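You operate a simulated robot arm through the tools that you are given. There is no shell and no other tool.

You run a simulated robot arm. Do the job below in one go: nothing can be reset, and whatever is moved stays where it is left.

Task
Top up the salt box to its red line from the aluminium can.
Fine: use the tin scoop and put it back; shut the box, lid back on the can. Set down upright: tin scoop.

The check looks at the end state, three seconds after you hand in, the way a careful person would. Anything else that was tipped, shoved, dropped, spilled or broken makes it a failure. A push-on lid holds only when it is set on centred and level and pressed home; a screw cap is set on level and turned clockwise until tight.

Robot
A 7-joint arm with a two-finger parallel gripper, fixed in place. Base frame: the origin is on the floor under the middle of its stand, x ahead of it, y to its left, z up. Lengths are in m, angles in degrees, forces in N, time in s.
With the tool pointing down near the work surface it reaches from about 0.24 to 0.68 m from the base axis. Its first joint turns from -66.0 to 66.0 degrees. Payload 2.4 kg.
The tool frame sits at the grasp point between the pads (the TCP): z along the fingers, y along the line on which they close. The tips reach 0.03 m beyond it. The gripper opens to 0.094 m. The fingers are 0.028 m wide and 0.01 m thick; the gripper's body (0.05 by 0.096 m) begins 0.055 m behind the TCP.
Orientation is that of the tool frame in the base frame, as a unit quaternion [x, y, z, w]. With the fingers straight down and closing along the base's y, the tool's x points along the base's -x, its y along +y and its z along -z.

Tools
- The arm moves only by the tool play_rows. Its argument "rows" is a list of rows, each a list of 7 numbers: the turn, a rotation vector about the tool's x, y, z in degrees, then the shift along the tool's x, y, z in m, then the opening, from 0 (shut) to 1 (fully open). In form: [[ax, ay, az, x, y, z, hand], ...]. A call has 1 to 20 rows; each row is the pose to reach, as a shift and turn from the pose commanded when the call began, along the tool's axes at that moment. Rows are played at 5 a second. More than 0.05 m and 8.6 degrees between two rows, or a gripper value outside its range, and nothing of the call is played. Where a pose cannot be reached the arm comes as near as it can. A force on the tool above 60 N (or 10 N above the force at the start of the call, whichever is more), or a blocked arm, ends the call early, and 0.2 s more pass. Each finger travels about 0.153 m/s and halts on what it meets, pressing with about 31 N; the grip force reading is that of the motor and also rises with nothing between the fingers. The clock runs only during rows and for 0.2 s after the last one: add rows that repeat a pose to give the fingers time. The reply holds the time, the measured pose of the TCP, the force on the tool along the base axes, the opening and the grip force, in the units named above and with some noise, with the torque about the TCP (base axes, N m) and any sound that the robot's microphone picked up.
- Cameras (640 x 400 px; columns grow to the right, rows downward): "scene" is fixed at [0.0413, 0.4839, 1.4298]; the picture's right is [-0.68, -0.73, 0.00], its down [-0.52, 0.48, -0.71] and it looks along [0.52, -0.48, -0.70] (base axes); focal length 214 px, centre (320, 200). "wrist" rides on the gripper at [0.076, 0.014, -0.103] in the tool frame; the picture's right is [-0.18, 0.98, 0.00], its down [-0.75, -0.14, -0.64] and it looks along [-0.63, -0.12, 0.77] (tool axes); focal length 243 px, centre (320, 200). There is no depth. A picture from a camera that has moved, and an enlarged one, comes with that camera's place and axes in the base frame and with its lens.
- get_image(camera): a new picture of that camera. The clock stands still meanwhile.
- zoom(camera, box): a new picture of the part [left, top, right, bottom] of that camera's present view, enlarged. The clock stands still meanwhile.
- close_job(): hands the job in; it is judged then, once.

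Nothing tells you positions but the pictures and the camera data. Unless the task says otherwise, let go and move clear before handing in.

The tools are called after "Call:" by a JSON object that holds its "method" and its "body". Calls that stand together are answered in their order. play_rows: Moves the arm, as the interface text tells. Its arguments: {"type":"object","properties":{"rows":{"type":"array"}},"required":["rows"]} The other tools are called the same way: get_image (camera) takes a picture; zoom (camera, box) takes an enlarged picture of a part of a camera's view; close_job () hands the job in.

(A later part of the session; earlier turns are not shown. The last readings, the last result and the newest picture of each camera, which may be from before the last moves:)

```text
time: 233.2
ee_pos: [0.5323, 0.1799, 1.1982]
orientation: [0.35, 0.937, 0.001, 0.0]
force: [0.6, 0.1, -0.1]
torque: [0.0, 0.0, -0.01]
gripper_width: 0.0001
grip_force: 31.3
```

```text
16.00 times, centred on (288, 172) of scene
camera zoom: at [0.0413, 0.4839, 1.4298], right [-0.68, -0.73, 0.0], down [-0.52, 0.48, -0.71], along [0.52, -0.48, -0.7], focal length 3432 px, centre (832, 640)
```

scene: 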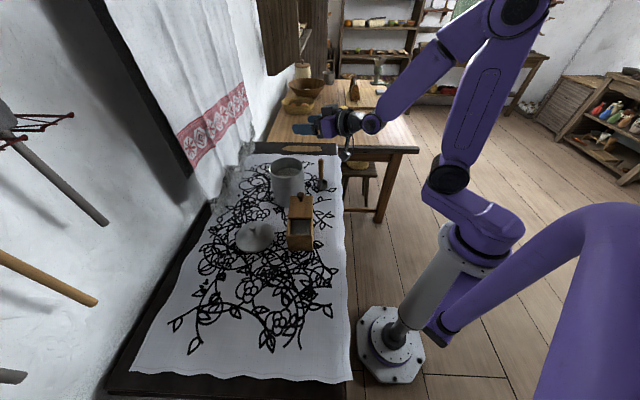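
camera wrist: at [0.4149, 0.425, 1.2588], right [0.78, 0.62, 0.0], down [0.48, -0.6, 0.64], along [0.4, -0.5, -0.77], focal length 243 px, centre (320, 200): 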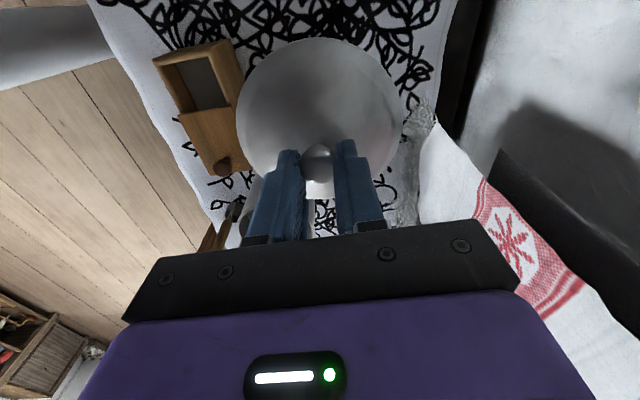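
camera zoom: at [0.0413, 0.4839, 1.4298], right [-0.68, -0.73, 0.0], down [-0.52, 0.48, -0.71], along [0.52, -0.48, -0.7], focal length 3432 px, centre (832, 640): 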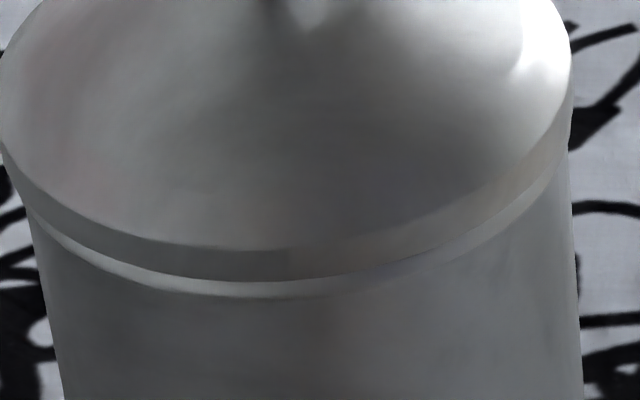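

Comparing pictures, the lid slid about 2 mm off-centre while I pressed from above, so it isn't locked. I'll grip the knob again, re-centre the lid, press under grip with no side load, and then release without pulling up.

Call:
{"method": "play_rows", "body": {"rows": [[0, 0, 0, 0, 0, 0, 0.3], [0, 0, 0, 0, 0, 0, 0.5], [0, 0, 0, 0, 0, 0.03, 0.5], [0, 0, 0, 0, 0, 0.07, 0.5], [0, 0, 0, 0, 0, 0.1, 0.5], [0, 0, 0, 0, 0, 0.111, 0.5], [0, 0, 0, 0, 0, 0.111, 0.5]]}}

Call:
{"method": "zoom", "body": {"camera": "wrist", "box": [240, 80, 400, 200]}}

Call:
{"method": "zoom", "body": {"camera": "scene", "box": [256, 130, 336, 190]}}

```text
time: 234.8
ee_pos: [0.5303, 0.1803, 1.0874]
orientation: [0.349, 0.937, 0.001, 0.0]
force: [0.4, -1.0, -0.6]
torque: [0.03, 0.02, -0.03]
gripper_width: 0.0469
grip_force: 0.0
```

```text
3.33 times, centred on (320, 140) of wrist
camera zoom: at [0.4814, 0.2402, 1.1896], right [0.78, 0.62, 0.0], down [0.48, -0.6, 0.64], along [0.4, -0.5, -0.77], focal length 809 px, centre (320, 400)
```

zoom: 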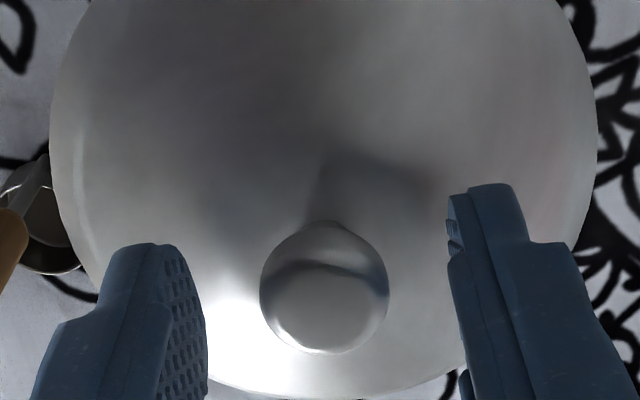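

```text
6.67 times, centred on (296, 160) of scene
camera zoom: at [0.0413, 0.4839, 1.4298], right [-0.68, -0.73, 0.0], down [-0.52, 0.48, -0.71], along [0.52, -0.48, -0.7], focal length 1430 px, centre (480, 467)
```

zoom: 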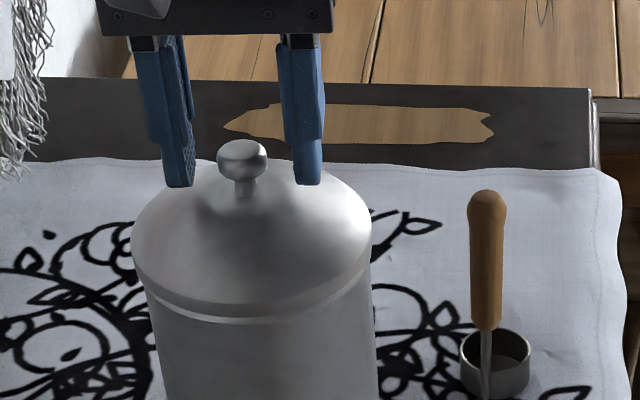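

The knob is centred between the fingers. I'll close gently in stages.

Call:
{"method": "play_rows", "body": {"rows": [[0, 0, 0, 0, 0.0005, 0, 0.35], [0, 0, 0, 0, 0.0005, 0, 0.27], [0, 0, 0, 0, 0.0005, 0, 0.24], [0, 0, 0, 0, 0.0005, 0, 0.2], [0, 0, 0, 0, 0.0005, 0, 0.1], [0, 0, 0, 0, 0.0005, 0, 0.1]]}}

Call:
{"method": "zoom", "body": {"camera": "scene", "box": [256, 130, 336, 190]}}

```text
time: 236.2
ee_pos: [0.5295, 0.1802, 1.0879]
orientation: [0.349, 0.937, 0.0, -0.001]
force: [0.2, 0.0, -1.2]
torque: [-0.05, 0.02, 0.04]
gripper_width: 0.0211
grip_force: 30.9
heard: snap
```

```text
6.67 times, centred on (296, 160) of scene
camera zoom: at [0.0413, 0.4839, 1.4298], right [-0.68, -0.73, 0.0], down [-0.52, 0.48, -0.71], along [0.52, -0.48, -0.7], focal length 1430 px, centre (480, 467)
```

zoom: 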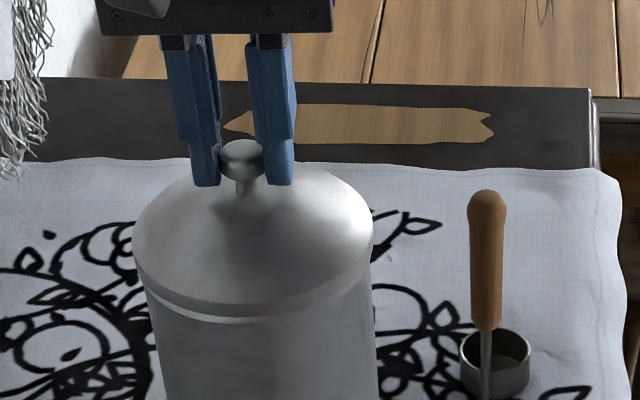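

That snap on gripping tells me the lid had been locked by the press, and the squeeze popped it loose. So a press locks it silently, and gripping or pulling frees it. I'll lift slightly, re-centre it about 2 mm towards the camera, and check.

Call:
{"method": "play_rows", "body": {"rows": [[0, 0, 0, 0, 0, -0.002, 0.1], [0, 0, 0, 0.001, 0.0003, -0.002, 0.1], [0, 0, 0, 0.0021, 0.0006, -0.002, 0.1], [0, 0, 0, 0.0021, 0.0006, -0.002, 0.1]]}}

Call:
{"method": "zoom", "body": {"camera": "scene", "box": [268, 160, 308, 185]}}

Call:
{"method": "zoom", "body": {"camera": "scene", "box": [256, 130, 336, 190]}}

```text
time: 237.2
ee_pos: [0.5292, 0.1815, 1.0888]
orientation: [0.35, 0.937, 0.0, 0.0]
force: [0.3, 0.2, -0.2]
torque: [0.01, 0.01, 0.02]
gripper_width: 0.0209
grip_force: 30.8
```

```text
16.00 times, centred on (288, 172) of scene
camera zoom: at [0.0413, 0.4839, 1.4298], right [-0.68, -0.73, 0.0], down [-0.52, 0.48, -0.71], along [0.52, -0.48, -0.7], focal length 3432 px, centre (832, 640)
```

zoom: 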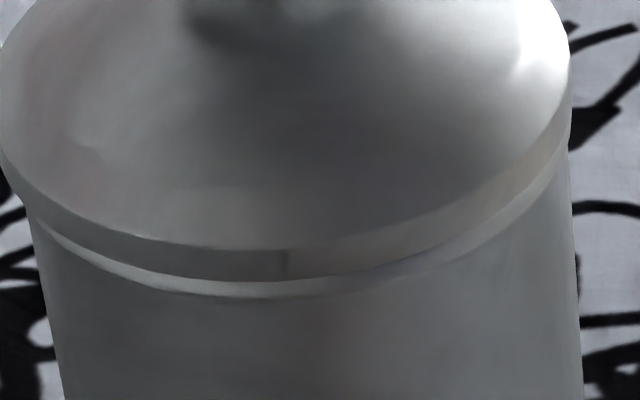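

```text
6.67 times, centred on (296, 160) of scene
camera zoom: at [0.0413, 0.4839, 1.4298], right [-0.68, -0.73, 0.0], down [-0.52, 0.48, -0.71], along [0.52, -0.48, -0.7], focal length 1430 px, centre (480, 467)
```

zoom: 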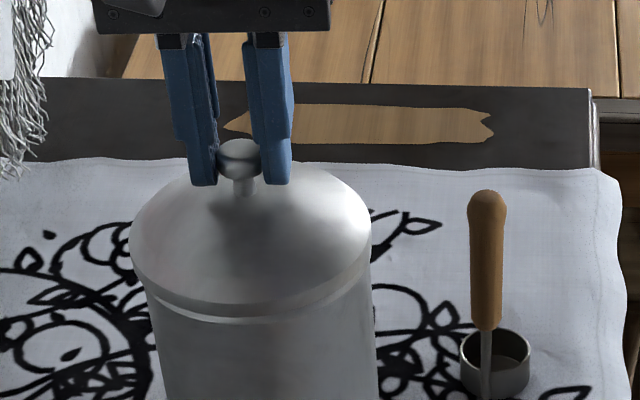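

Centred now to within about half a millimetre. I'll lower and press home under grip.

Call:
{"method": "play_rows", "body": {"rows": [[0, 0, 0, 0, -0.0006, 0.0, 0.1], [0, 0, 0, 0, -0.0006, 0.0015, 0.1], [0, 0, 0, 0, -0.0006, 0.0025, 0.1], [0, 0, 0, 0, -0.0006, 0.0025, 0.1]]}}

```text
time: 238.2
ee_pos: [0.5295, 0.1813, 1.0875]
orientation: [0.35, 0.937, 0.0, 0.001]
force: [-2.2, -0.4, 3.2]
torque: [0.07, 0.08, 0.08]
gripper_width: 0.0212
grip_force: 30.7
```

Call:
{"method": "play_rows", "body": {"rows": [[0, 0, 0, 0, 0, 0.0007, 0.1], [0, 0, 0, 0, 0, 0.0014, 0.1], [0, 0, 0, 0, 0, 0.0014, 0.1]]}}

Call:
{"method": "zoom", "body": {"camera": "scene", "box": [268, 160, 308, 185]}}

```text
time: 239.0
ee_pos: [0.5282, 0.1815, 1.0877]
orientation: [0.349, 0.937, 0.001, 0.003]
force: [-2.6, -0.1, 27.0]
torque: [0.1, 0.27, 0.05]
gripper_width: 0.0212
grip_force: 31.2
```

```text
16.00 times, centred on (288, 172) of scene
camera zoom: at [0.0407, 0.4838, 1.4299], right [-0.68, -0.73, 0.0], down [-0.52, 0.48, -0.71], along [0.52, -0.48, -0.7], focal length 3432 px, centre (832, 640)
```

zoom: 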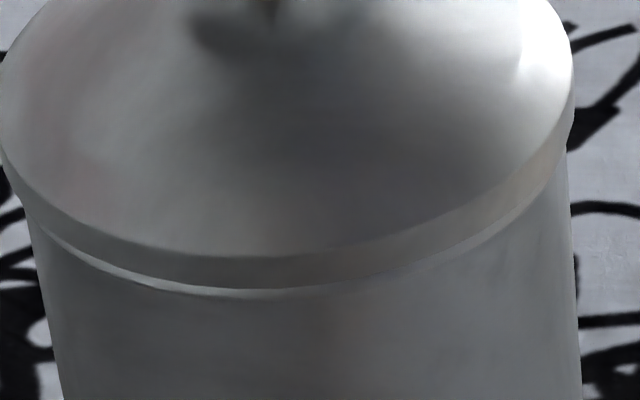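

The lid's edges now match the original seated picture. I'll press a bit more, then relax to a few newtons (still pushing, never pulling) and open.

Call:
{"method": "play_rows", "body": {"rows": [[0, 0, 0, 0, 0, 0.0005, 0.1], [0, 0, 0, 0, 0, 0.001, 0.1], [0, 0, 0, 0, 0, 0.001, 0.1]]}}

Call:
{"method": "play_rows", "body": {"rows": [[0, 0, 0, 0, 0, -0.0005, 0.1], [0, 0, 0, 0, 0, -0.001, 0.1], [0, 0, 0, 0, 0, -0.001, 0.1]]}}

```text
time: 239.8
ee_pos: [0.5287, 0.1819, 1.0872]
orientation: [0.349, 0.937, 0.002, 0.003]
force: [-4.6, -0.2, 35.0]
torque: [-0.03, 0.16, 0.1]
gripper_width: 0.0214
grip_force: 30.8
```

```text
time: 240.6
ee_pos: [0.5306, 0.1803, 1.0875]
orientation: [0.349, 0.937, 0.001, 0.001]
force: [-3.6, 0.0, 27.5]
torque: [-0.23, -0.15, 0.06]
gripper_width: 0.021
grip_force: 31.5
```

Call:
{"method": "play_rows", "body": {"rows": [[0, 0, 0, 0, 0, -0.0005, 0.1], [0, 0, 0, 0, 0, -0.001, 0.1], [0, 0, 0, 0, 0, -0.001, 0.1]]}}

```text
time: 241.4
ee_pos: [0.528, 0.1808, 1.0875]
orientation: [0.349, 0.937, 0.0, 0.002]
force: [2.6, -0.1, 18.3]
torque: [-0.08, -0.11, 0.03]
gripper_width: 0.0211
grip_force: 31.1
```

Call:
{"method": "play_rows", "body": {"rows": [[0, 0, 0, 0, 0, -0.0004, 0.1], [0, 0, 0, 0, 0, -0.0008, 0.1]]}}

```text
time: 242.0
ee_pos: [0.5288, 0.1809, 1.0881]
orientation: [0.35, 0.937, 0.0, 0.0]
force: [3.7, 2.5, 14.1]
torque: [0.01, -0.13, 0.03]
gripper_width: 0.0211
grip_force: 30.4
```

Call:
{"method": "play_rows", "body": {"rows": [[0, 0, 0, 0, 0.0003, -0.0004, 0.1], [0, 0, 0, 0, 0.0003, -0.0006, 0.1]]}}

```text
time: 242.6
ee_pos: [0.5291, 0.1812, 1.088]
orientation: [0.349, 0.937, 0.001, -0.001]
force: [3.3, 0.2, 7.8]
torque: [-0.05, -0.23, 0.01]
gripper_width: 0.0211
grip_force: 31.2
```

Residual load is 8 N down and 3 N sideways. I'll open now.

Call:
{"method": "play_rows", "body": {"rows": [[0, 0, 0, 0, 0, 0, 0.25], [0, 0, 0, 0, 0, 0, 0.35], [0, 0, 0, 0, 0, 0, 0.5], [0, 0, 0, 0, 0, 0, 0.5]]}}

Call:
{"method": "zoom", "body": {"camera": "scene", "box": [268, 160, 308, 185]}}

```text
time: 243.6
ee_pos: [0.528, 0.1819, 1.0885]
orientation: [0.349, 0.937, 0.001, 0.0]
force: [0.2, -0.6, -0.4]
torque: [0.01, 0.02, -0.01]
gripper_width: 0.0469
grip_force: 0.1
heard: snap
```

```text
16.00 times, centred on (288, 172) of scene
camera zoom: at [0.0413, 0.4839, 1.4298], right [-0.68, -0.73, 0.0], down [-0.52, 0.48, -0.71], along [0.52, -0.48, -0.7], focal length 3432 px, centre (832, 640)
```

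zoom: 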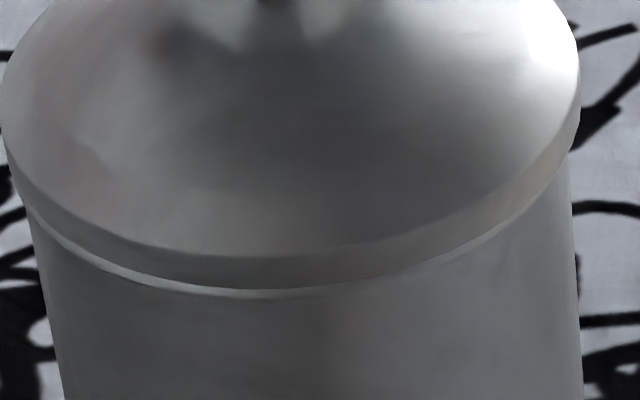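

The pattern is now clear: snap on gripping frees it, snap on releasing seats it, and both times it settled in exactly the same place on the can. I'll rise straight up without touching it again.

Call:
{"method": "play_rows", "body": {"rows": [[0, 0, 0, 0, 0, -0.01, 0.5], [0, 0, 0, 0, 0, -0.03, 0.5], [0, 0, 0, 0, 0, -0.065, 0.5], [0, 0, 0, 0, 0, -0.1, 0.5], [0, 0, 0, 0, 0, -0.12, 0.5], [0, 0, 0, 0, 0, -0.12, 0.5]]}}

Call:
{"method": "zoom", "body": {"camera": "scene", "box": [268, 160, 308, 185]}}

Call:
{"method": "zoom", "body": {"camera": "scene", "box": [256, 130, 336, 190]}}

Call:
{"method": "get_image", "body": {"camera": "wrist"}}

```text
time: 245.0
ee_pos: [0.5288, 0.1795, 1.207]
orientation: [0.35, 0.937, 0.0, 0.001]
force: [-0.2, -0.3, 0.2]
torque: [0.02, -0.01, -0.01]
gripper_width: 0.0475
grip_force: 0.1
```

```text
16.00 times, centred on (288, 172) of scene
camera zoom: at [0.0413, 0.4839, 1.4298], right [-0.68, -0.73, 0.0], down [-0.52, 0.48, -0.71], along [0.52, -0.48, -0.7], focal length 3432 px, centre (832, 640)
```

zoom: 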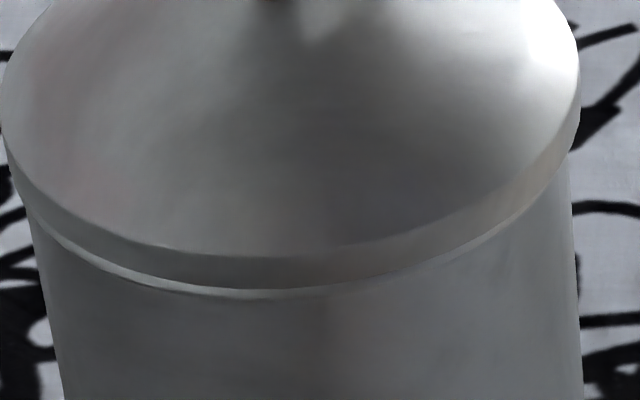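

```text
6.67 times, centred on (296, 160) of scene
camera zoom: at [0.0413, 0.4839, 1.4298], right [-0.68, -0.73, 0.0], down [-0.52, 0.48, -0.71], along [0.52, -0.48, -0.7], focal length 1430 px, centre (480, 467)
```

zoom: 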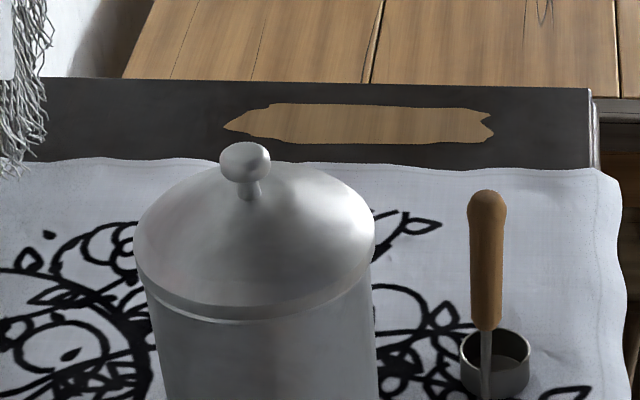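

```text
taken
camera wrist: at [0.48, 0.24, 1.3095], right [0.78, 0.62, 0.0], down [0.48, -0.6, 0.64], along [0.4, -0.5, -0.77], focal length 243 px, centre (320, 200)
```

wrist: 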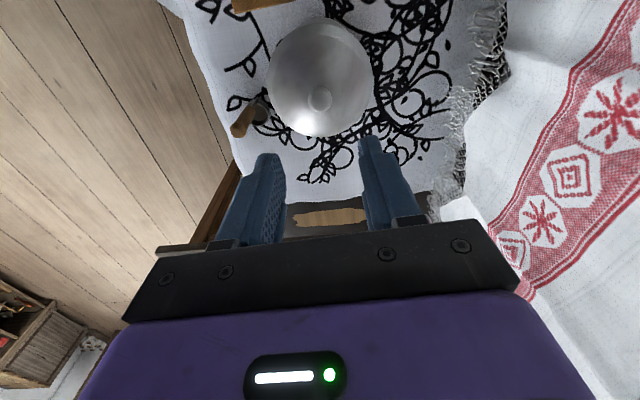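

The lid is seated as it was at the start. Now I'll move over the salt box to check the level against the red line before closing.

Call:
{"method": "play_rows", "body": {"rows": [[0, 0, 0, 0.037, -0.0079, 0.0, 0.5], [0, 0, 0, 0.074, -0.0159, 0.0, 0.5], [0, 0, 0, 0.1105, -0.0238, 0.01, 0.5], [0, 0, 0, 0.147, -0.0317, 0.025, 0.5], [0, 0, 0, 0.184, -0.0397, 0.04, 0.5], [0, 0, 0, 0.2209, -0.0476, 0.057, 0.5], [0, 0, 0, 0.2209, -0.0476, 0.057, 0.5]]}}

Call:
{"method": "get_image", "body": {"camera": "wrist"}}

Call:
{"method": "zoom", "body": {"camera": "wrist", "box": [290, 70, 370, 150]}}

Call:
{"method": "zoom", "body": {"camera": "scene", "box": [292, 214, 314, 232]}}

```text
time: 246.6
ee_pos: [0.3321, 0.2908, 1.1539]
orientation: [0.349, 0.937, 0.001, 0.0]
force: [-0.5, 0.4, -0.2]
torque: [0.01, 0.02, 0.02]
gripper_width: 0.047
grip_force: 0.0
```

```text
taken
camera wrist: at [0.2833, 0.352, 1.2555], right [0.78, 0.62, 0.0], down [0.48, -0.6, 0.64], along [0.4, -0.5, -0.77], focal length 243 px, centre (320, 200)
```

wrist: 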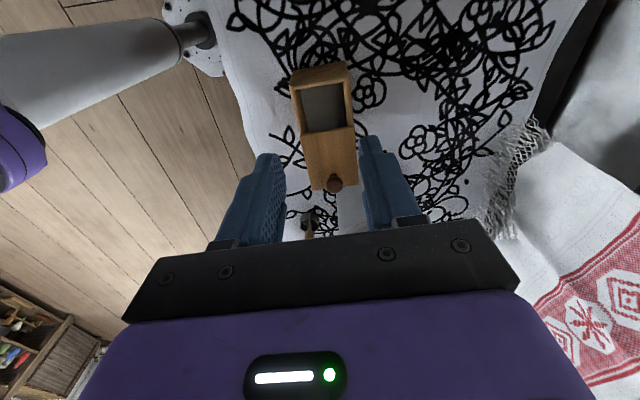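

```text
5.00 times, centred on (330, 110) of wrist
camera zoom: at [0.2833, 0.352, 1.2555], right [0.78, 0.62, 0.0], down [0.48, -0.6, 0.64], along [0.4, -0.5, -0.77], focal length 1213 px, centre (270, 650)
```

zoom: 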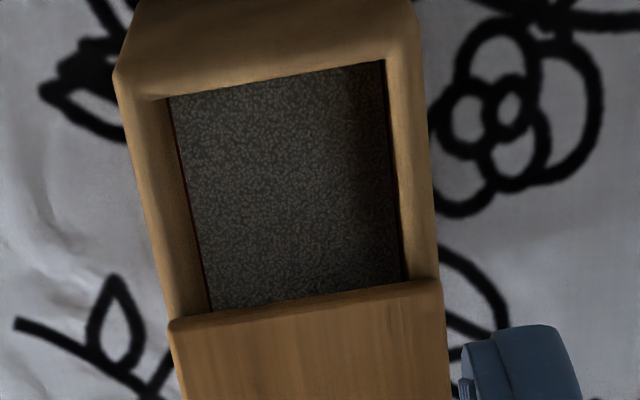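

```text
16.00 times, centred on (303, 223) of scene
camera zoom: at [0.0413, 0.4839, 1.4298], right [-0.68, -0.73, 0.0], down [-0.52, 0.48, -0.71], along [0.52, -0.48, -0.7], focal length 3432 px, centre (592, -168)
```

zoom: 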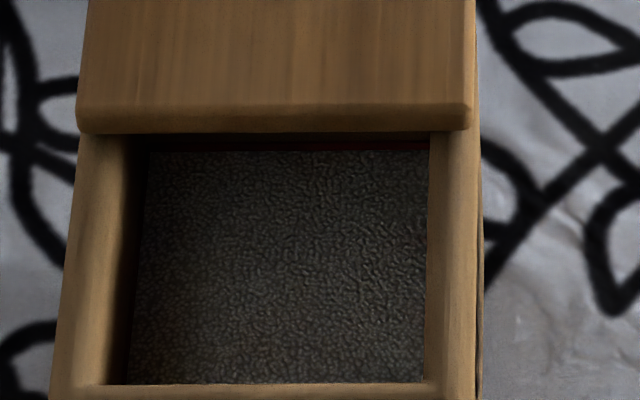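

The salt surface cuts the red line at about its middle, and nothing has spilled. Now I'll go back to the box knob to slide the lid shut.

Call:
{"method": "play_rows", "body": {"rows": [[0, 0, 0, -0.03, 0, 0.0, 0.5], [0, 0, 0, -0.06, -0.0005, 0.0, 0.5], [0, 0, 0, -0.09, -0.001, 0.02, 0.5], [0, 0, 0, -0.1209, -0.0013, 0.05, 0.5], [0, 0, 0, -0.1209, -0.0013, 0.0739, 0.5], [0, 0, 0, -0.1209, -0.0013, 0.0739, 0.5]]}}

Call:
{"method": "zoom", "body": {"camera": "wrist", "box": [220, 40, 420, 200]}}

Call:
{"method": "zoom", "body": {"camera": "scene", "box": [260, 170, 340, 230]}}

```text
time: 248.0
ee_pos: [0.4225, 0.2085, 1.0773]
orientation: [0.349, 0.937, 0.0, 0.0]
force: [0.3, -0.4, -0.4]
torque: [0.0, 0.0, 0.01]
gripper_width: 0.0468
grip_force: 0.1
```

```text
2.50 times, centred on (320, 120) of wrist
camera zoom: at [0.3731, 0.2698, 1.1783], right [0.78, 0.62, 0.0], down [0.48, -0.6, 0.64], along [0.4, -0.5, -0.77], focal length 606 px, centre (320, 400)
```

zoom: 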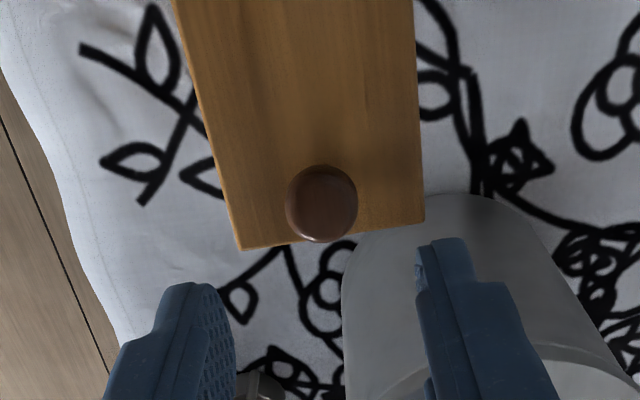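

```text
6.67 times, centred on (300, 200) of scene
camera zoom: at [0.0413, 0.4839, 1.4298], right [-0.68, -0.73, 0.0], down [-0.52, 0.48, -0.71], along [0.52, -0.48, -0.7], focal length 1430 px, centre (453, 200)
```

zoom: 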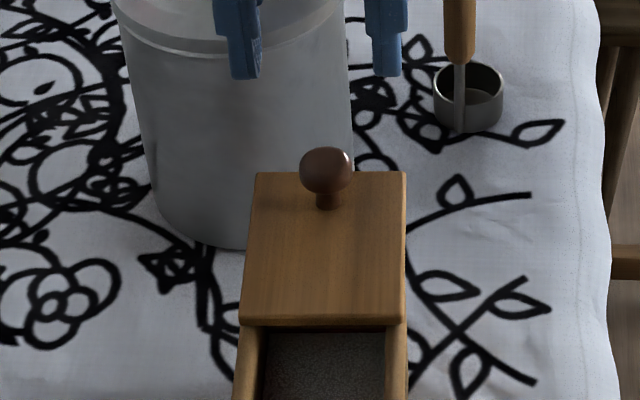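

The knob is nearly on axis. I'll descend to the height I released it at and grip it.

Call:
{"method": "play_rows", "body": {"rows": [[0, 0, 0, -0.0015, 0, 0.03, 0.5], [0, 0, 0, -0.0015, 0, 0.06, 0.5], [0, 0, 0, -0.0015, 0, 0.074, 0.5], [0, 0, 0, -0.0015, 0, 0.078, 0.5], [0, 0, 0, -0.0015, 0, 0.078, 0.3], [0, 0, 0, -0.0015, 0, 0.078, 0.1], [0, 0, 0, -0.0015, 0, 0.078, 0.1]]}}

Call:
{"method": "zoom", "body": {"camera": "scene", "box": [270, 185, 334, 260]}}

```text
time: 249.6
ee_pos: [0.4242, 0.2088, 0.9973]
orientation: [0.349, 0.937, 0.0, -0.001]
force: [0.3, 1.0, 0.0]
torque: [-0.09, -0.09, -0.02]
gripper_width: 0.0227
grip_force: 31.3
```

```text
5.33 times, centred on (302, 222) of scene
camera zoom: at [0.0414, 0.484, 1.4298], right [-0.68, -0.73, 0.0], down [-0.52, 0.48, -0.71], along [0.52, -0.48, -0.7], focal length 1144 px, centre (416, 80)
```

zoom: 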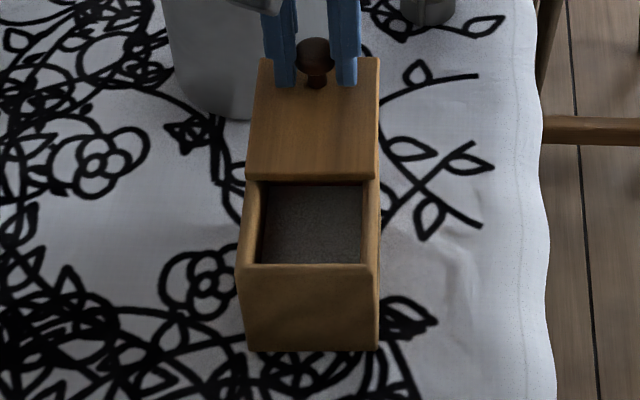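

Gripped with almost no load. I'll push the lid back towards closed, a little at a time.

Call:
{"method": "play_rows", "body": {"rows": [[0, 0, 0, 0.002, 0, 0, 0.1], [0, 0, 0, 0.005, 0, 0, 0.1], [0, 0, 0, 0.008, 0, 0, 0.1], [0, 0, 0, 0.011, 0, 0, 0.1], [0, 0, 0, 0.011, 0, 0, 0.1]]}}

Call:
{"method": "zoom", "body": {"camera": "scene", "box": [270, 185, 334, 260]}}

```text
time: 250.8
ee_pos: [0.4136, 0.2169, 0.9998]
orientation: [0.349, 0.937, 0.0, -0.001]
force: [0.3, 0.3, -1.2]
torque: [-0.07, -0.08, 0.04]
gripper_width: 0.0227
grip_force: 31.0
```

```text
5.33 times, centred on (302, 222) of scene
camera zoom: at [0.0413, 0.484, 1.4298], right [-0.68, -0.73, 0.0], down [-0.52, 0.48, -0.71], along [0.52, -0.48, -0.7], focal length 1144 px, centre (416, 80)
```

zoom: 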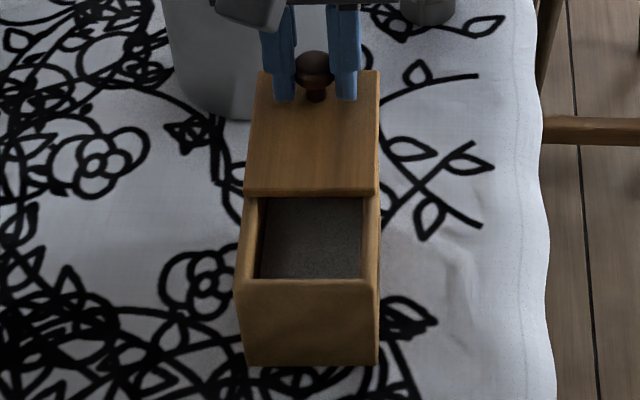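

The whole box slid back 11 mm (towards where it originally stood) instead of the lid moving. I need a little downward load, as when I opened it.

Call:
{"method": "play_rows", "body": {"rows": [[0, 0, 0, 0, 0, 0.0006, 0.1], [0, 0, 0, 0, 0, 0.0006, 0.1]]}}

```text
time: 251.4
ee_pos: [0.4139, 0.2164, 0.9988]
orientation: [0.349, 0.937, 0.001, 0.001]
force: [-2.0, -0.8, 2.9]
torque: [0.36, 0.5, 0.09]
gripper_width: 0.0226
grip_force: 31.1
```

Call:
{"method": "play_rows", "body": {"rows": [[0, 0, 0, 0, 0, 0.0006, 0.1], [0, 0, 0, 0, 0, 0.0006, 0.1]]}}

Call:
{"method": "zoom", "body": {"camera": "scene", "box": [270, 185, 334, 260]}}

```text
time: 252.0
ee_pos: [0.4152, 0.2161, 0.9983]
orientation: [0.349, 0.937, 0.0, 0.001]
force: [-1.4, -2.5, 9.7]
torque: [0.1, 0.19, -0.05]
gripper_width: 0.0224
grip_force: 31.2
```

```text
5.33 times, centred on (302, 222) of scene
camera zoom: at [0.0411, 0.4838, 1.4299], right [-0.68, -0.73, 0.0], down [-0.52, 0.48, -0.71], along [0.52, -0.48, -0.7], focal length 1144 px, centre (416, 80)
```

zoom: 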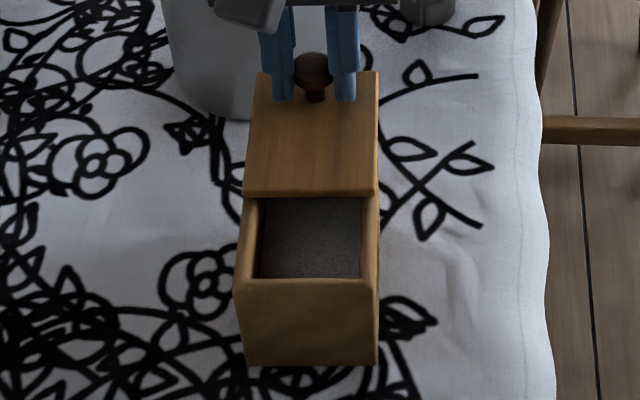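

Now about 10 N down. I'll try pushing back 8 mm.

Call:
{"method": "play_rows", "body": {"rows": [[0, 0, 0, 0.002, 0, 0.0001, 0.1], [0, 0, 0, 0.005, 0, 0.0002, 0.1], [0, 0, 0, 0.008, 0, 0.0002, 0.1], [0, 0, 0, 0.008, 0, 0.0002, 0.1]]}}

Call:
{"method": "zoom", "body": {"camera": "scene", "box": [270, 185, 334, 260]}}

```text
time: 253.0
ee_pos: [0.4086, 0.2216, 0.9985]
orientation: [0.349, 0.937, 0.001, 0.002]
force: [0.1, -0.2, 18.4]
torque: [0.15, 0.18, 0.02]
gripper_width: 0.023
grip_force: 31.1
```

```text
5.33 times, centred on (302, 222) of scene
camera zoom: at [0.0411, 0.4838, 1.4299], right [-0.68, -0.73, 0.0], down [-0.52, 0.48, -0.71], along [0.52, -0.48, -0.7], focal length 1144 px, centre (416, 80)
```

zoom: 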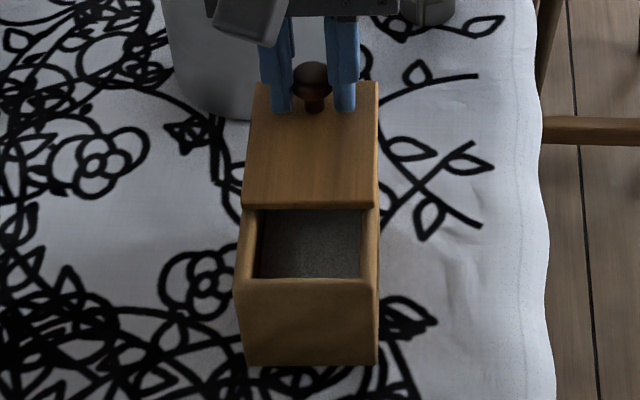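

That works: the lid slid and the box stayed. I'll continue in the same way.

Call:
{"method": "play_rows", "body": {"rows": [[0, 0, 0, 0.003, 0, -0.0002, 0.1], [0, 0, 0, 0.006, 0, -0.0002, 0.1], [0, 0, 0, 0.009, 0, -0.0003, 0.1], [0, 0, 0, 0.012, 0, -0.0003, 0.1], [0, 0, 0, 0.012, 0, -0.0003, 0.1]]}}

Call:
{"method": "zoom", "body": {"camera": "scene", "box": [270, 185, 334, 260]}}

```text
time: 254.2
ee_pos: [0.3992, 0.2302, 0.9985]
orientation: [0.349, 0.937, 0.001, 0.002]
force: [4.2, 4.2, 27.8]
torque: [0.15, 0.02, 0.01]
gripper_width: 0.0227
grip_force: 31.2
```

```text
5.33 times, centred on (302, 222) of scene
camera zoom: at [0.0411, 0.4838, 1.4299], right [-0.68, -0.73, 0.0], down [-0.52, 0.48, -0.71], along [0.52, -0.48, -0.7], focal length 1144 px, centre (416, 80)
```

zoom: 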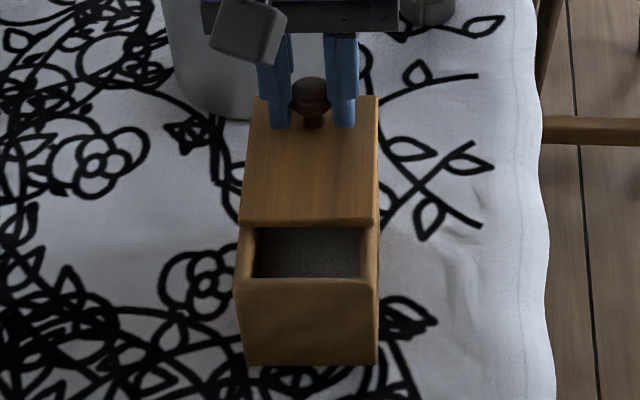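

Call:
{"method": "play_rows", "body": {"rows": [[0, 0, 0, 0.002, 0.0005, -0.0006, 0.1], [0, 0, 0, 0.005, 0.0005, -0.0007, 0.1], [0, 0, 0, 0.008, 0.0005, -0.0008, 0.1], [0, 0, 0, 0.012, 0.0005, -0.0009, 0.1], [0, 0, 0, 0.012, 0.0005, -0.0009, 0.1]]}}

Call:
{"method": "zoom", "body": {"camera": "scene", "box": [270, 185, 334, 260]}}

```text
time: 255.4
ee_pos: [0.3909, 0.2374, 0.9983]
orientation: [0.35, 0.937, -0.002, -0.001]
force: [0.6, -0.4, -0.4]
torque: [-0.19, -0.27, 0.0]
gripper_width: 0.0229
grip_force: 31.2
```

```text
5.33 times, centred on (302, 222) of scene
camera zoom: at [0.0414, 0.484, 1.4298], right [-0.68, -0.73, 0.0], down [-0.52, 0.48, -0.71], along [0.52, -0.48, -0.7], focal length 1144 px, centre (416, 80)
```

zoom: 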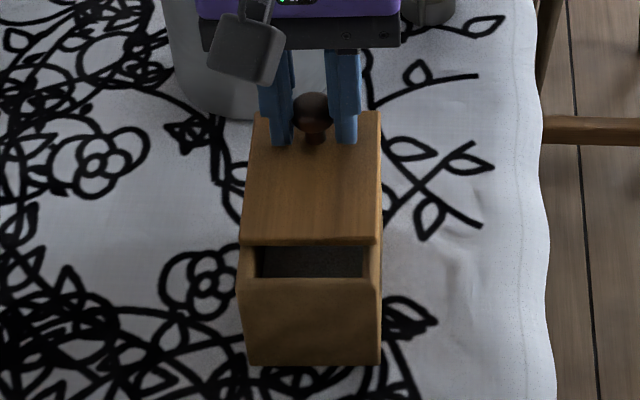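

Call:
{"method": "play_rows", "body": {"rows": [[0, 0, 0, 0.0, 0, 0.0005, 0.1], [0, 0, 0, 0.003, 0, 0.0006, 0.1], [0, 0, 0, 0.006, 0, 0.0006, 0.1], [0, 0, 0, 0.009, 0, 0.0006, 0.1], [0, 0, 0, 0.009, 0, 0.0006, 0.1]]}}

Call:
{"method": "zoom", "body": {"camera": "scene", "box": [270, 185, 334, 260]}}

```text
time: 256.6
ee_pos: [0.3837, 0.243, 0.9983]
orientation: [0.349, 0.937, -0.001, 0.001]
force: [-1.4, -2.2, 0.1]
torque: [-0.04, 0.02, 0.11]
gripper_width: 0.0228
grip_force: 30.9
```

```text
5.33 times, centred on (302, 222) of scene
camera zoom: at [0.0413, 0.4839, 1.4298], right [-0.68, -0.73, 0.0], down [-0.52, 0.48, -0.71], along [0.52, -0.48, -0.7], focal length 1144 px, centre (416, 80)
```

zoom: 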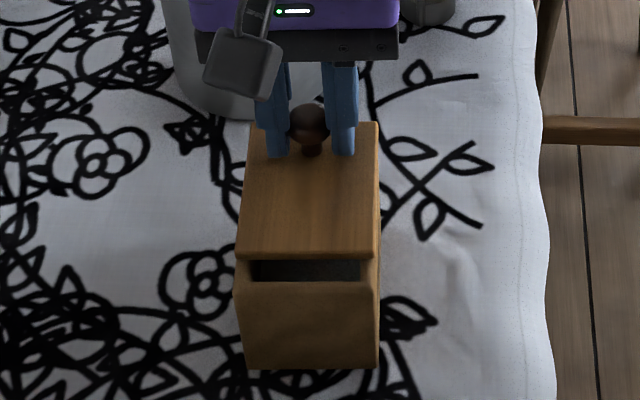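

Call:
{"method": "play_rows", "body": {"rows": [[0, 0, 0, 0.0, 0, 0.0006, 0.1], [0, 0, 0, 0.0, 0, 0.0009, 0.1], [0, 0, 0, 0.0, 0, 0.0009, 0.1]]}}

```text
time: 257.4
ee_pos: [0.3839, 0.2441, 0.9984]
orientation: [0.351, 0.936, 0.001, 0.002]
force: [-5.8, -5.9, 25.5]
torque: [-0.04, 0.25, -0.02]
gripper_width: 0.0228
grip_force: 32.1
```

Call:
{"method": "play_rows", "body": {"rows": [[0, 0, 0, 0.001, -0.0006, -0.0002, 0.1], [0, 0, 0, 0.004, -0.0006, -0.0003, 0.1], [0, 0, 0, 0.007, -0.0006, -0.0004, 0.1], [0, 0, 0, 0.01, -0.0006, -0.0004, 0.1], [0, 0, 0, 0.01, -0.0006, -0.0004, 0.1]]}}

Call:
{"method": "zoom", "body": {"camera": "scene", "box": [270, 185, 334, 260]}}

```text
time: 258.6
ee_pos: [0.3754, 0.25, 0.9991]
orientation: [0.349, 0.937, 0.0, 0.001]
force: [7.1, 6.0, 11.3]
torque: [0.19, -0.41, 0.01]
gripper_width: 0.023
grip_force: 30.1
```

```text
5.33 times, centred on (302, 222) of scene
camera zoom: at [0.0413, 0.484, 1.4298], right [-0.68, -0.73, 0.0], down [-0.52, 0.48, -0.71], along [0.52, -0.48, -0.7], focal length 1144 px, centre (416, 80)
```

zoom: 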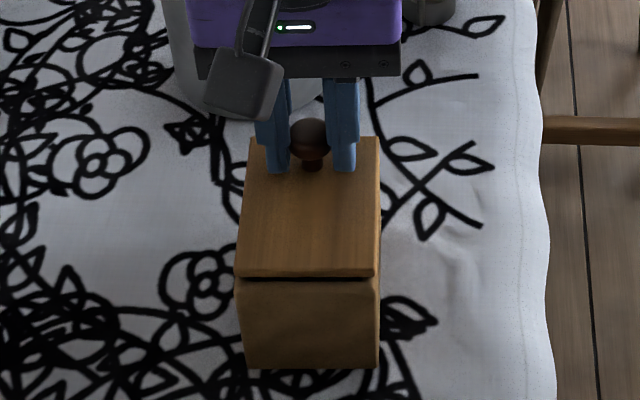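

Nearly shut. A few more millimetres, easing the side load.

Call:
{"method": "play_rows", "body": {"rows": [[0, 0, 0, 0.001, 0.0007, 0, 0.1], [0, 0, 0, 0.003, 0.0007, 0, 0.1], [0, 0, 0, 0.005, 0.0007, 0, 0.1], [0, 0, 0, 0.005, 0.0007, 0, 0.1]]}}

Call:
{"method": "zoom", "body": {"camera": "scene", "box": [282, 215, 322, 265]}}

Call:
{"method": "zoom", "body": {"camera": "wrist", "box": [220, 0, 420, 200]}}

```text
time: 259.6
ee_pos: [0.3735, 0.2539, 0.999]
orientation: [0.349, 0.937, 0.0, 0.0]
force: [3.9, 3.1, 11.2]
torque: [0.09, 0.01, -0.04]
gripper_width: 0.0229
grip_force: 30.7
```

```text
8.00 times, centred on (302, 240) of scene
camera zoom: at [0.0413, 0.484, 1.4298], right [-0.68, -0.73, 0.0], down [-0.52, 0.48, -0.71], along [0.52, -0.48, -0.7], focal length 1716 px, centre (464, -120)
```

zoom: 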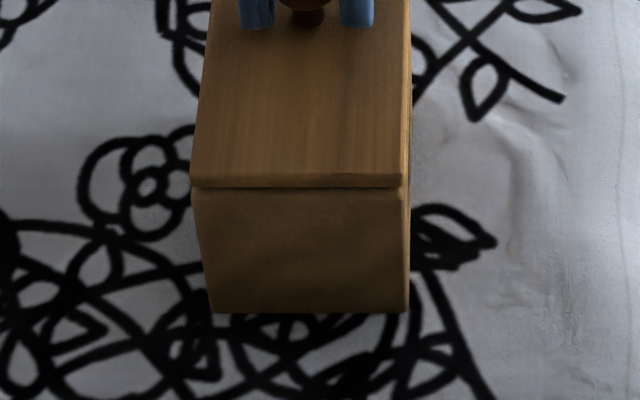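

```text
2.00 times, centred on (320, 100) of wrist
camera zoom: at [0.3231, 0.3135, 1.1003], right [0.78, 0.62, 0.0], down [0.48, -0.6, 0.64], along [0.4, -0.5, -0.77], focal length 485 px, centre (320, 400)
```

zoom: 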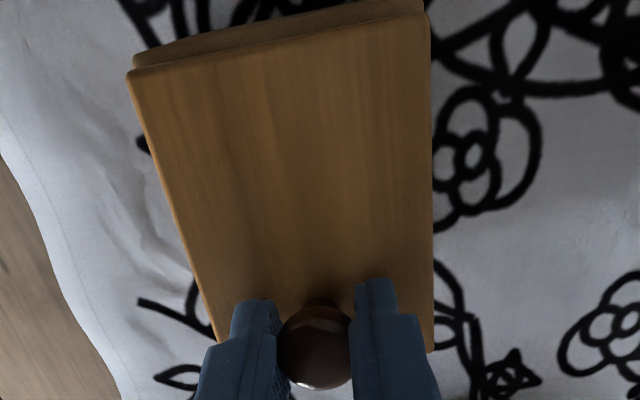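

Call:
{"method": "play_rows", "body": {"rows": [[0, 0, 0, 0.001, 0.0003, 0, 0.1], [0, 0, 0, 0.002, 0.0003, 0, 0.1], [0, 0, 0, 0.003, 0.0003, 0, 0.1], [0, 0, 0, 0.003, 0.0003, 0, 0.1]]}}

Call:
{"method": "zoom", "body": {"camera": "scene", "box": [282, 215, 322, 265]}}

Call:
{"method": "zoom", "body": {"camera": "wrist", "box": [220, 0, 420, 200]}}

```text
time: 260.6
ee_pos: [0.3711, 0.2552, 0.9979]
orientation: [0.349, 0.937, 0.0, 0.002]
force: [4.8, 3.3, 11.7]
torque: [0.09, -0.02, -0.01]
gripper_width: 0.0227
grip_force: 31.1
```

```text
8.00 times, centred on (302, 240) of scene
camera zoom: at [0.0413, 0.4839, 1.4298], right [-0.68, -0.73, 0.0], down [-0.52, 0.48, -0.71], along [0.52, -0.48, -0.7], focal length 1716 px, centre (464, -120)
```

zoom: 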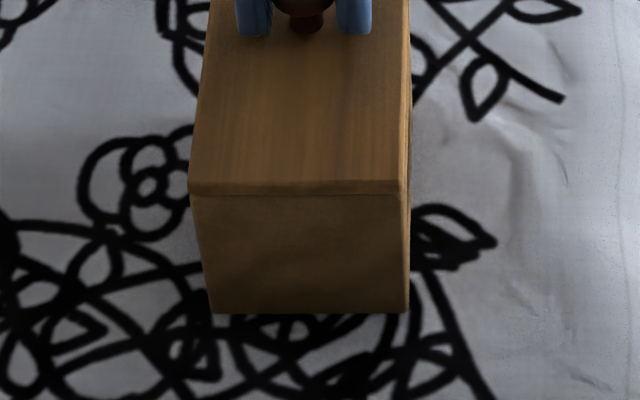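

```text
2.00 times, centred on (320, 100) of wrist
camera zoom: at [0.3213, 0.3157, 1.1], right [0.78, 0.62, 0.0], down [0.48, -0.6, 0.64], along [0.4, -0.5, -0.77], focal length 485 px, centre (320, 400)
```

zoom: 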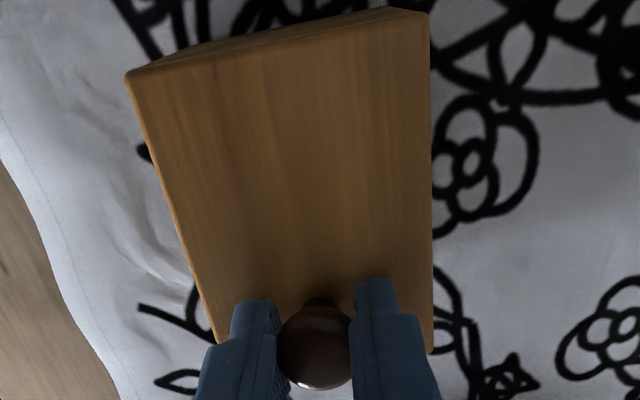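

The lid's back edge is flush again. One more small push to make sure it is fully home.

Call:
{"method": "play_rows", "body": {"rows": [[0, 0, 0, 0.001, 0.0003, 0, 0.1], [0, 0, 0, 0.002, 0.0003, 0, 0.1], [0, 0, 0, 0.002, 0.0003, 0, 0.1]]}}

Call:
{"method": "zoom", "body": {"camera": "scene", "box": [282, 215, 322, 265]}}

Call:
{"method": "zoom", "body": {"camera": "scene", "box": [286, 232, 318, 250]}}

Call:
{"method": "zoom", "body": {"camera": "wrist", "box": [250, 0, 390, 90]}}

```text
time: 261.4
ee_pos: [0.3692, 0.2565, 0.9978]
orientation: [0.35, 0.937, 0.0, 0.0]
force: [8.1, -8.4, 15.4]
torque: [-0.18, -0.24, -0.05]
gripper_width: 0.0226
grip_force: 30.8
```

```text
8.00 times, centred on (302, 240) of scene
camera zoom: at [0.0414, 0.4836, 1.43], right [-0.68, -0.73, 0.0], down [-0.52, 0.48, -0.71], along [0.52, -0.48, -0.7], focal length 1716 px, centre (464, -120)
```

zoom: 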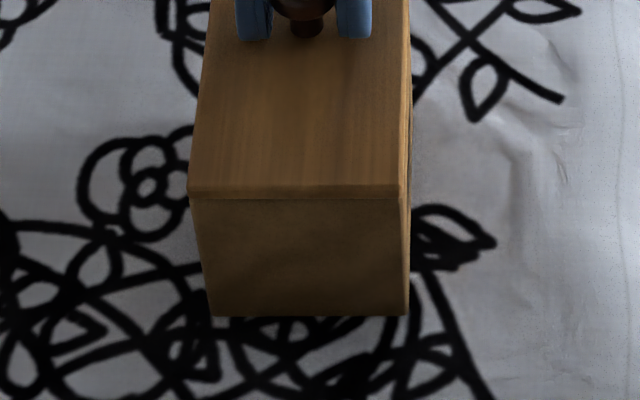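

```text
16.00 times, centred on (302, 241) of scene
camera zoom: at [0.0414, 0.4836, 1.43], right [-0.68, -0.73, 0.0], down [-0.52, 0.48, -0.71], along [0.52, -0.48, -0.7], focal length 3432 px, centre (608, -456)
```

zoom: 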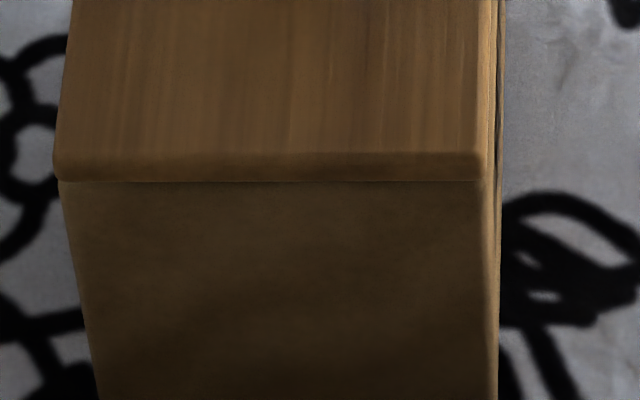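

```text
4.44 times, centred on (320, 45) of wrist
camera zoom: at [0.3202, 0.3167, 1.0999], right [0.78, 0.62, 0.0], down [0.48, -0.6, 0.64], along [0.4, -0.5, -0.77], focal length 1078 px, centre (320, 889)
```

zoom: 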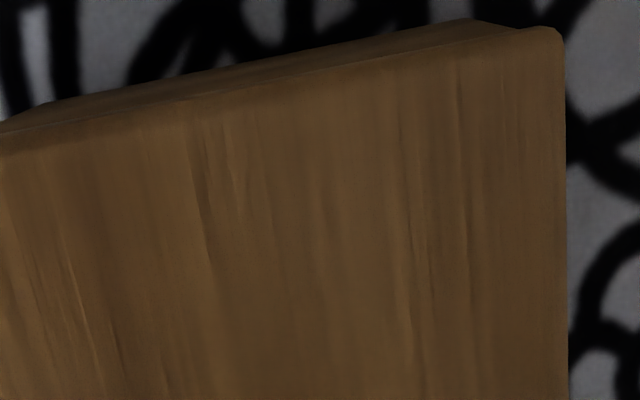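

It has reached its stop (about 12 N resisting). I'll relax the load and release the knob.

Call:
{"method": "play_rows", "body": {"rows": [[0, 0, 0, -0.0008, 0, -0.0004, 0.1], [0, 0, 0, -0.0012, 0, -0.0007, 0.1], [0, 0, 0, -0.0012, 0, -0.0007, 0.1]]}}

```text
time: 262.2
ee_pos: [0.3683, 0.2563, 0.9984]
orientation: [0.35, 0.937, -0.001, -0.001]
force: [-0.1, 0.4, 0.6]
torque: [-0.1, -0.1, 0.0]
gripper_width: 0.0227
grip_force: 30.5
```

Call:
{"method": "play_rows", "body": {"rows": [[0, 0, 0, 0, 0, 0, 0.28], [0, 0, 0, 0, 0, 0, 0.4], [0, 0, 0, 0, 0, 0, 0.5], [0, 0, 0, 0, 0, 0, 0.5], [0, 0, 0, 0, 0, -0.02, 0.5], [0, 0, 0, 0, 0, -0.06, 0.5], [0, 0, 0, 0, 0, -0.1, 0.5], [0, 0, 0, 0, 0, -0.14, 0.5], [0, 0, 0, 0, 0, -0.14, 0.5]]}}

Call:
{"method": "get_image", "body": {"camera": "scene"}}

Call:
{"method": "zoom", "body": {"camera": "scene", "box": [275, 205, 325, 262]}}

Call:
{"method": "zoom", "body": {"camera": "scene", "box": [240, 130, 368, 210]}}

Call:
{"method": "get_image", "body": {"camera": "wrist"}}

```text
time: 264.2
ee_pos: [0.3703, 0.2559, 1.1383]
orientation: [0.35, 0.937, 0.0, 0.0]
force: [0.1, -1.3, 0.3]
torque: [0.03, 0.0, 0.0]
gripper_width: 0.0469
grip_force: 0.1
```

```text
taken
```

scene: 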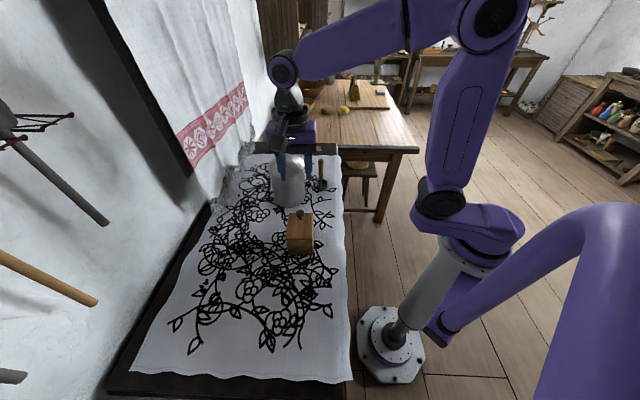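

```text
7.02 times, centred on (300, 234) of scene
camera zoom: at [0.0413, 0.4839, 1.4298], right [-0.68, -0.73, 0.0], down [-0.52, 0.48, -0.71], along [0.52, -0.48, -0.7], focal length 1505 px, centre (460, -35)
```

zoom: 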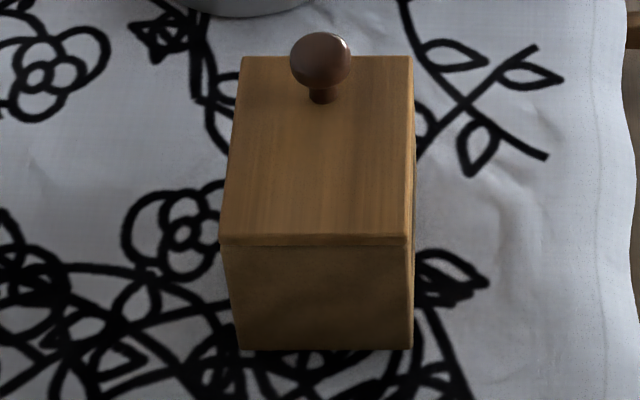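

```text
5.00 times, centred on (304, 170) of scene
camera zoom: at [0.0413, 0.4839, 1.4298], right [-0.68, -0.73, 0.0], down [-0.52, 0.48, -0.71], along [0.52, -0.48, -0.7], focal length 1072 px, centre (400, 350)
```

zoom: 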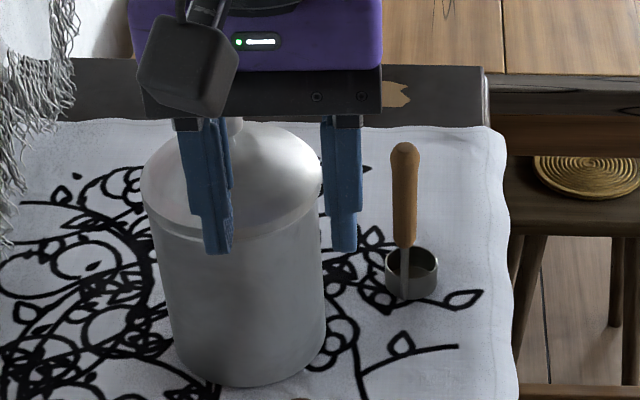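

```text
taken
camera wrist: at [0.3205, 0.3163, 1.2397], right [0.78, 0.62, 0.0], down [0.48, -0.6, 0.64], along [0.4, -0.5, -0.77], focal length 243 px, centre (320, 200)
```

wrist: 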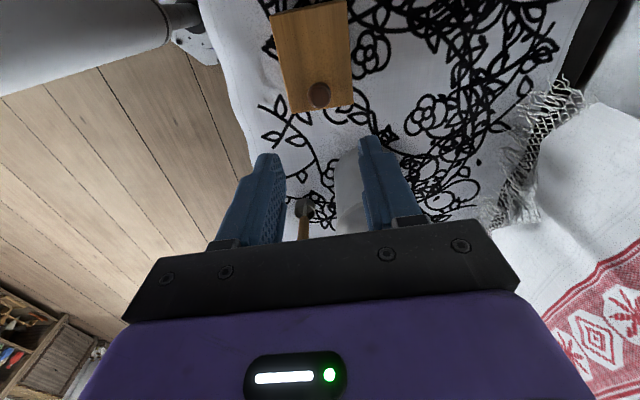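

The box is shut and within a few millimetres of where it stood. The can, lid and scoop match their starting picture. I'll move the arm clear and take a last look.

Call:
{"method": "play_rows", "body": {"rows": [[0, 0, 0, 0, 0, -0.045, 0.6], [0, 0, 0, 0, 0, -0.09, 0.7], [0, 0, 0, 0, 0, -0.135, 0.8], [0, 0, 0, 0, 0, -0.18, 0.9], [0, 0, 0, 0.02, -0.04, -0.2, 1], [0, 0, 0, 0.04, -0.08, -0.2, 1], [0, 0, 0, 0.06, -0.12, -0.2, 1], [0, 0, 0, 0.06, -0.12, -0.2, 1]]}}

Call:
{"method": "get_image", "body": {"camera": "scene"}}

Call:
{"method": "zoom", "body": {"camera": "scene", "box": [240, 130, 368, 210]}}

Call:
{"method": "zoom", "body": {"camera": "scene", "box": [250, 190, 346, 270]}}

Call:
{"method": "get_image", "body": {"camera": "wrist"}}

```text
time: 266.0
ee_pos: [0.2474, 0.2045, 1.3371]
orientation: [0.349, 0.937, -0.001, 0.0]
force: [-0.1, 0.6, 0.3]
torque: [-0.05, -0.03, -0.02]
gripper_width: 0.0941
grip_force: 0.0
```

```text
taken
```

scene: 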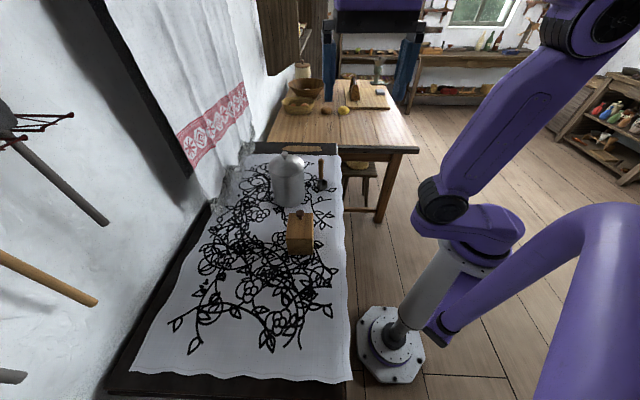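

```text
5.00 times, centred on (304, 170) of scene
camera zoom: at [0.0413, 0.4839, 1.4298], right [-0.68, -0.73, 0.0], down [-0.52, 0.48, -0.71], along [0.52, -0.48, -0.7], focal length 1072 px, centre (400, 350)
```

zoom: 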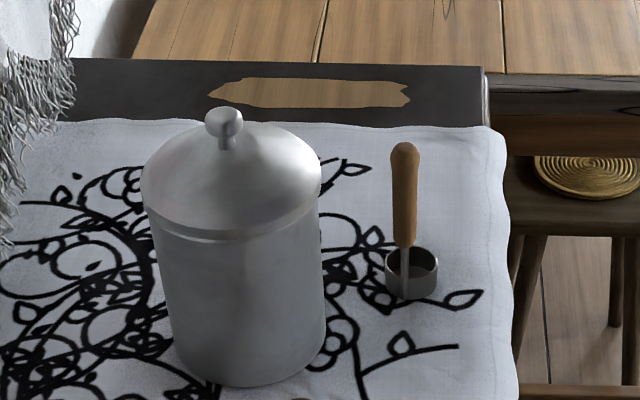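

```text
5.00 times, centred on (298, 230) of scene
camera zoom: at [0.0413, 0.4839, 1.4298], right [-0.68, -0.73, 0.0], down [-0.52, 0.48, -0.71], along [0.52, -0.48, -0.7], focal length 1072 px, centre (430, 50)
```

zoom: 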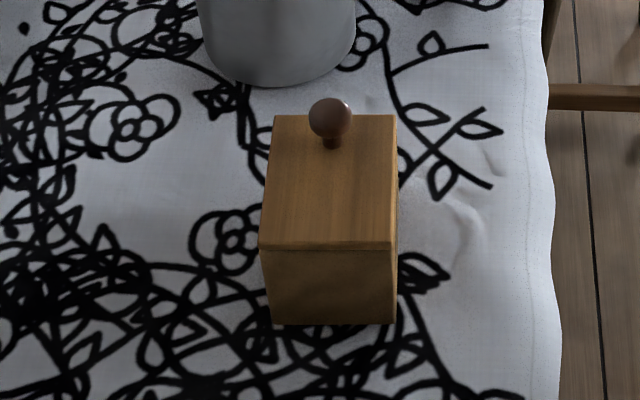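

```text
taken
camera wrist: at [0.1984, 0.2648, 1.4386], right [0.78, 0.62, 0.0], down [0.48, -0.6, 0.64], along [0.4, -0.5, -0.77], focal length 243 px, centre (320, 200)
```

wrist: 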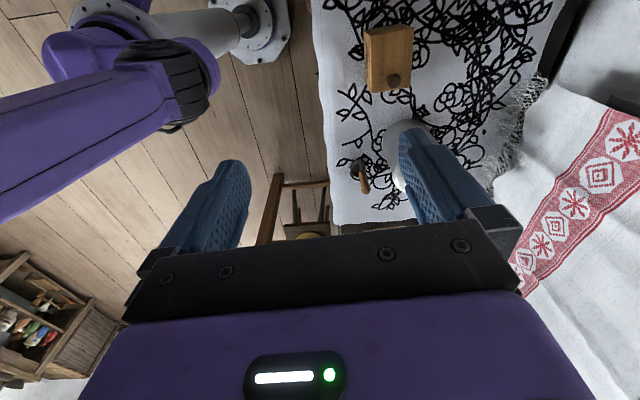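

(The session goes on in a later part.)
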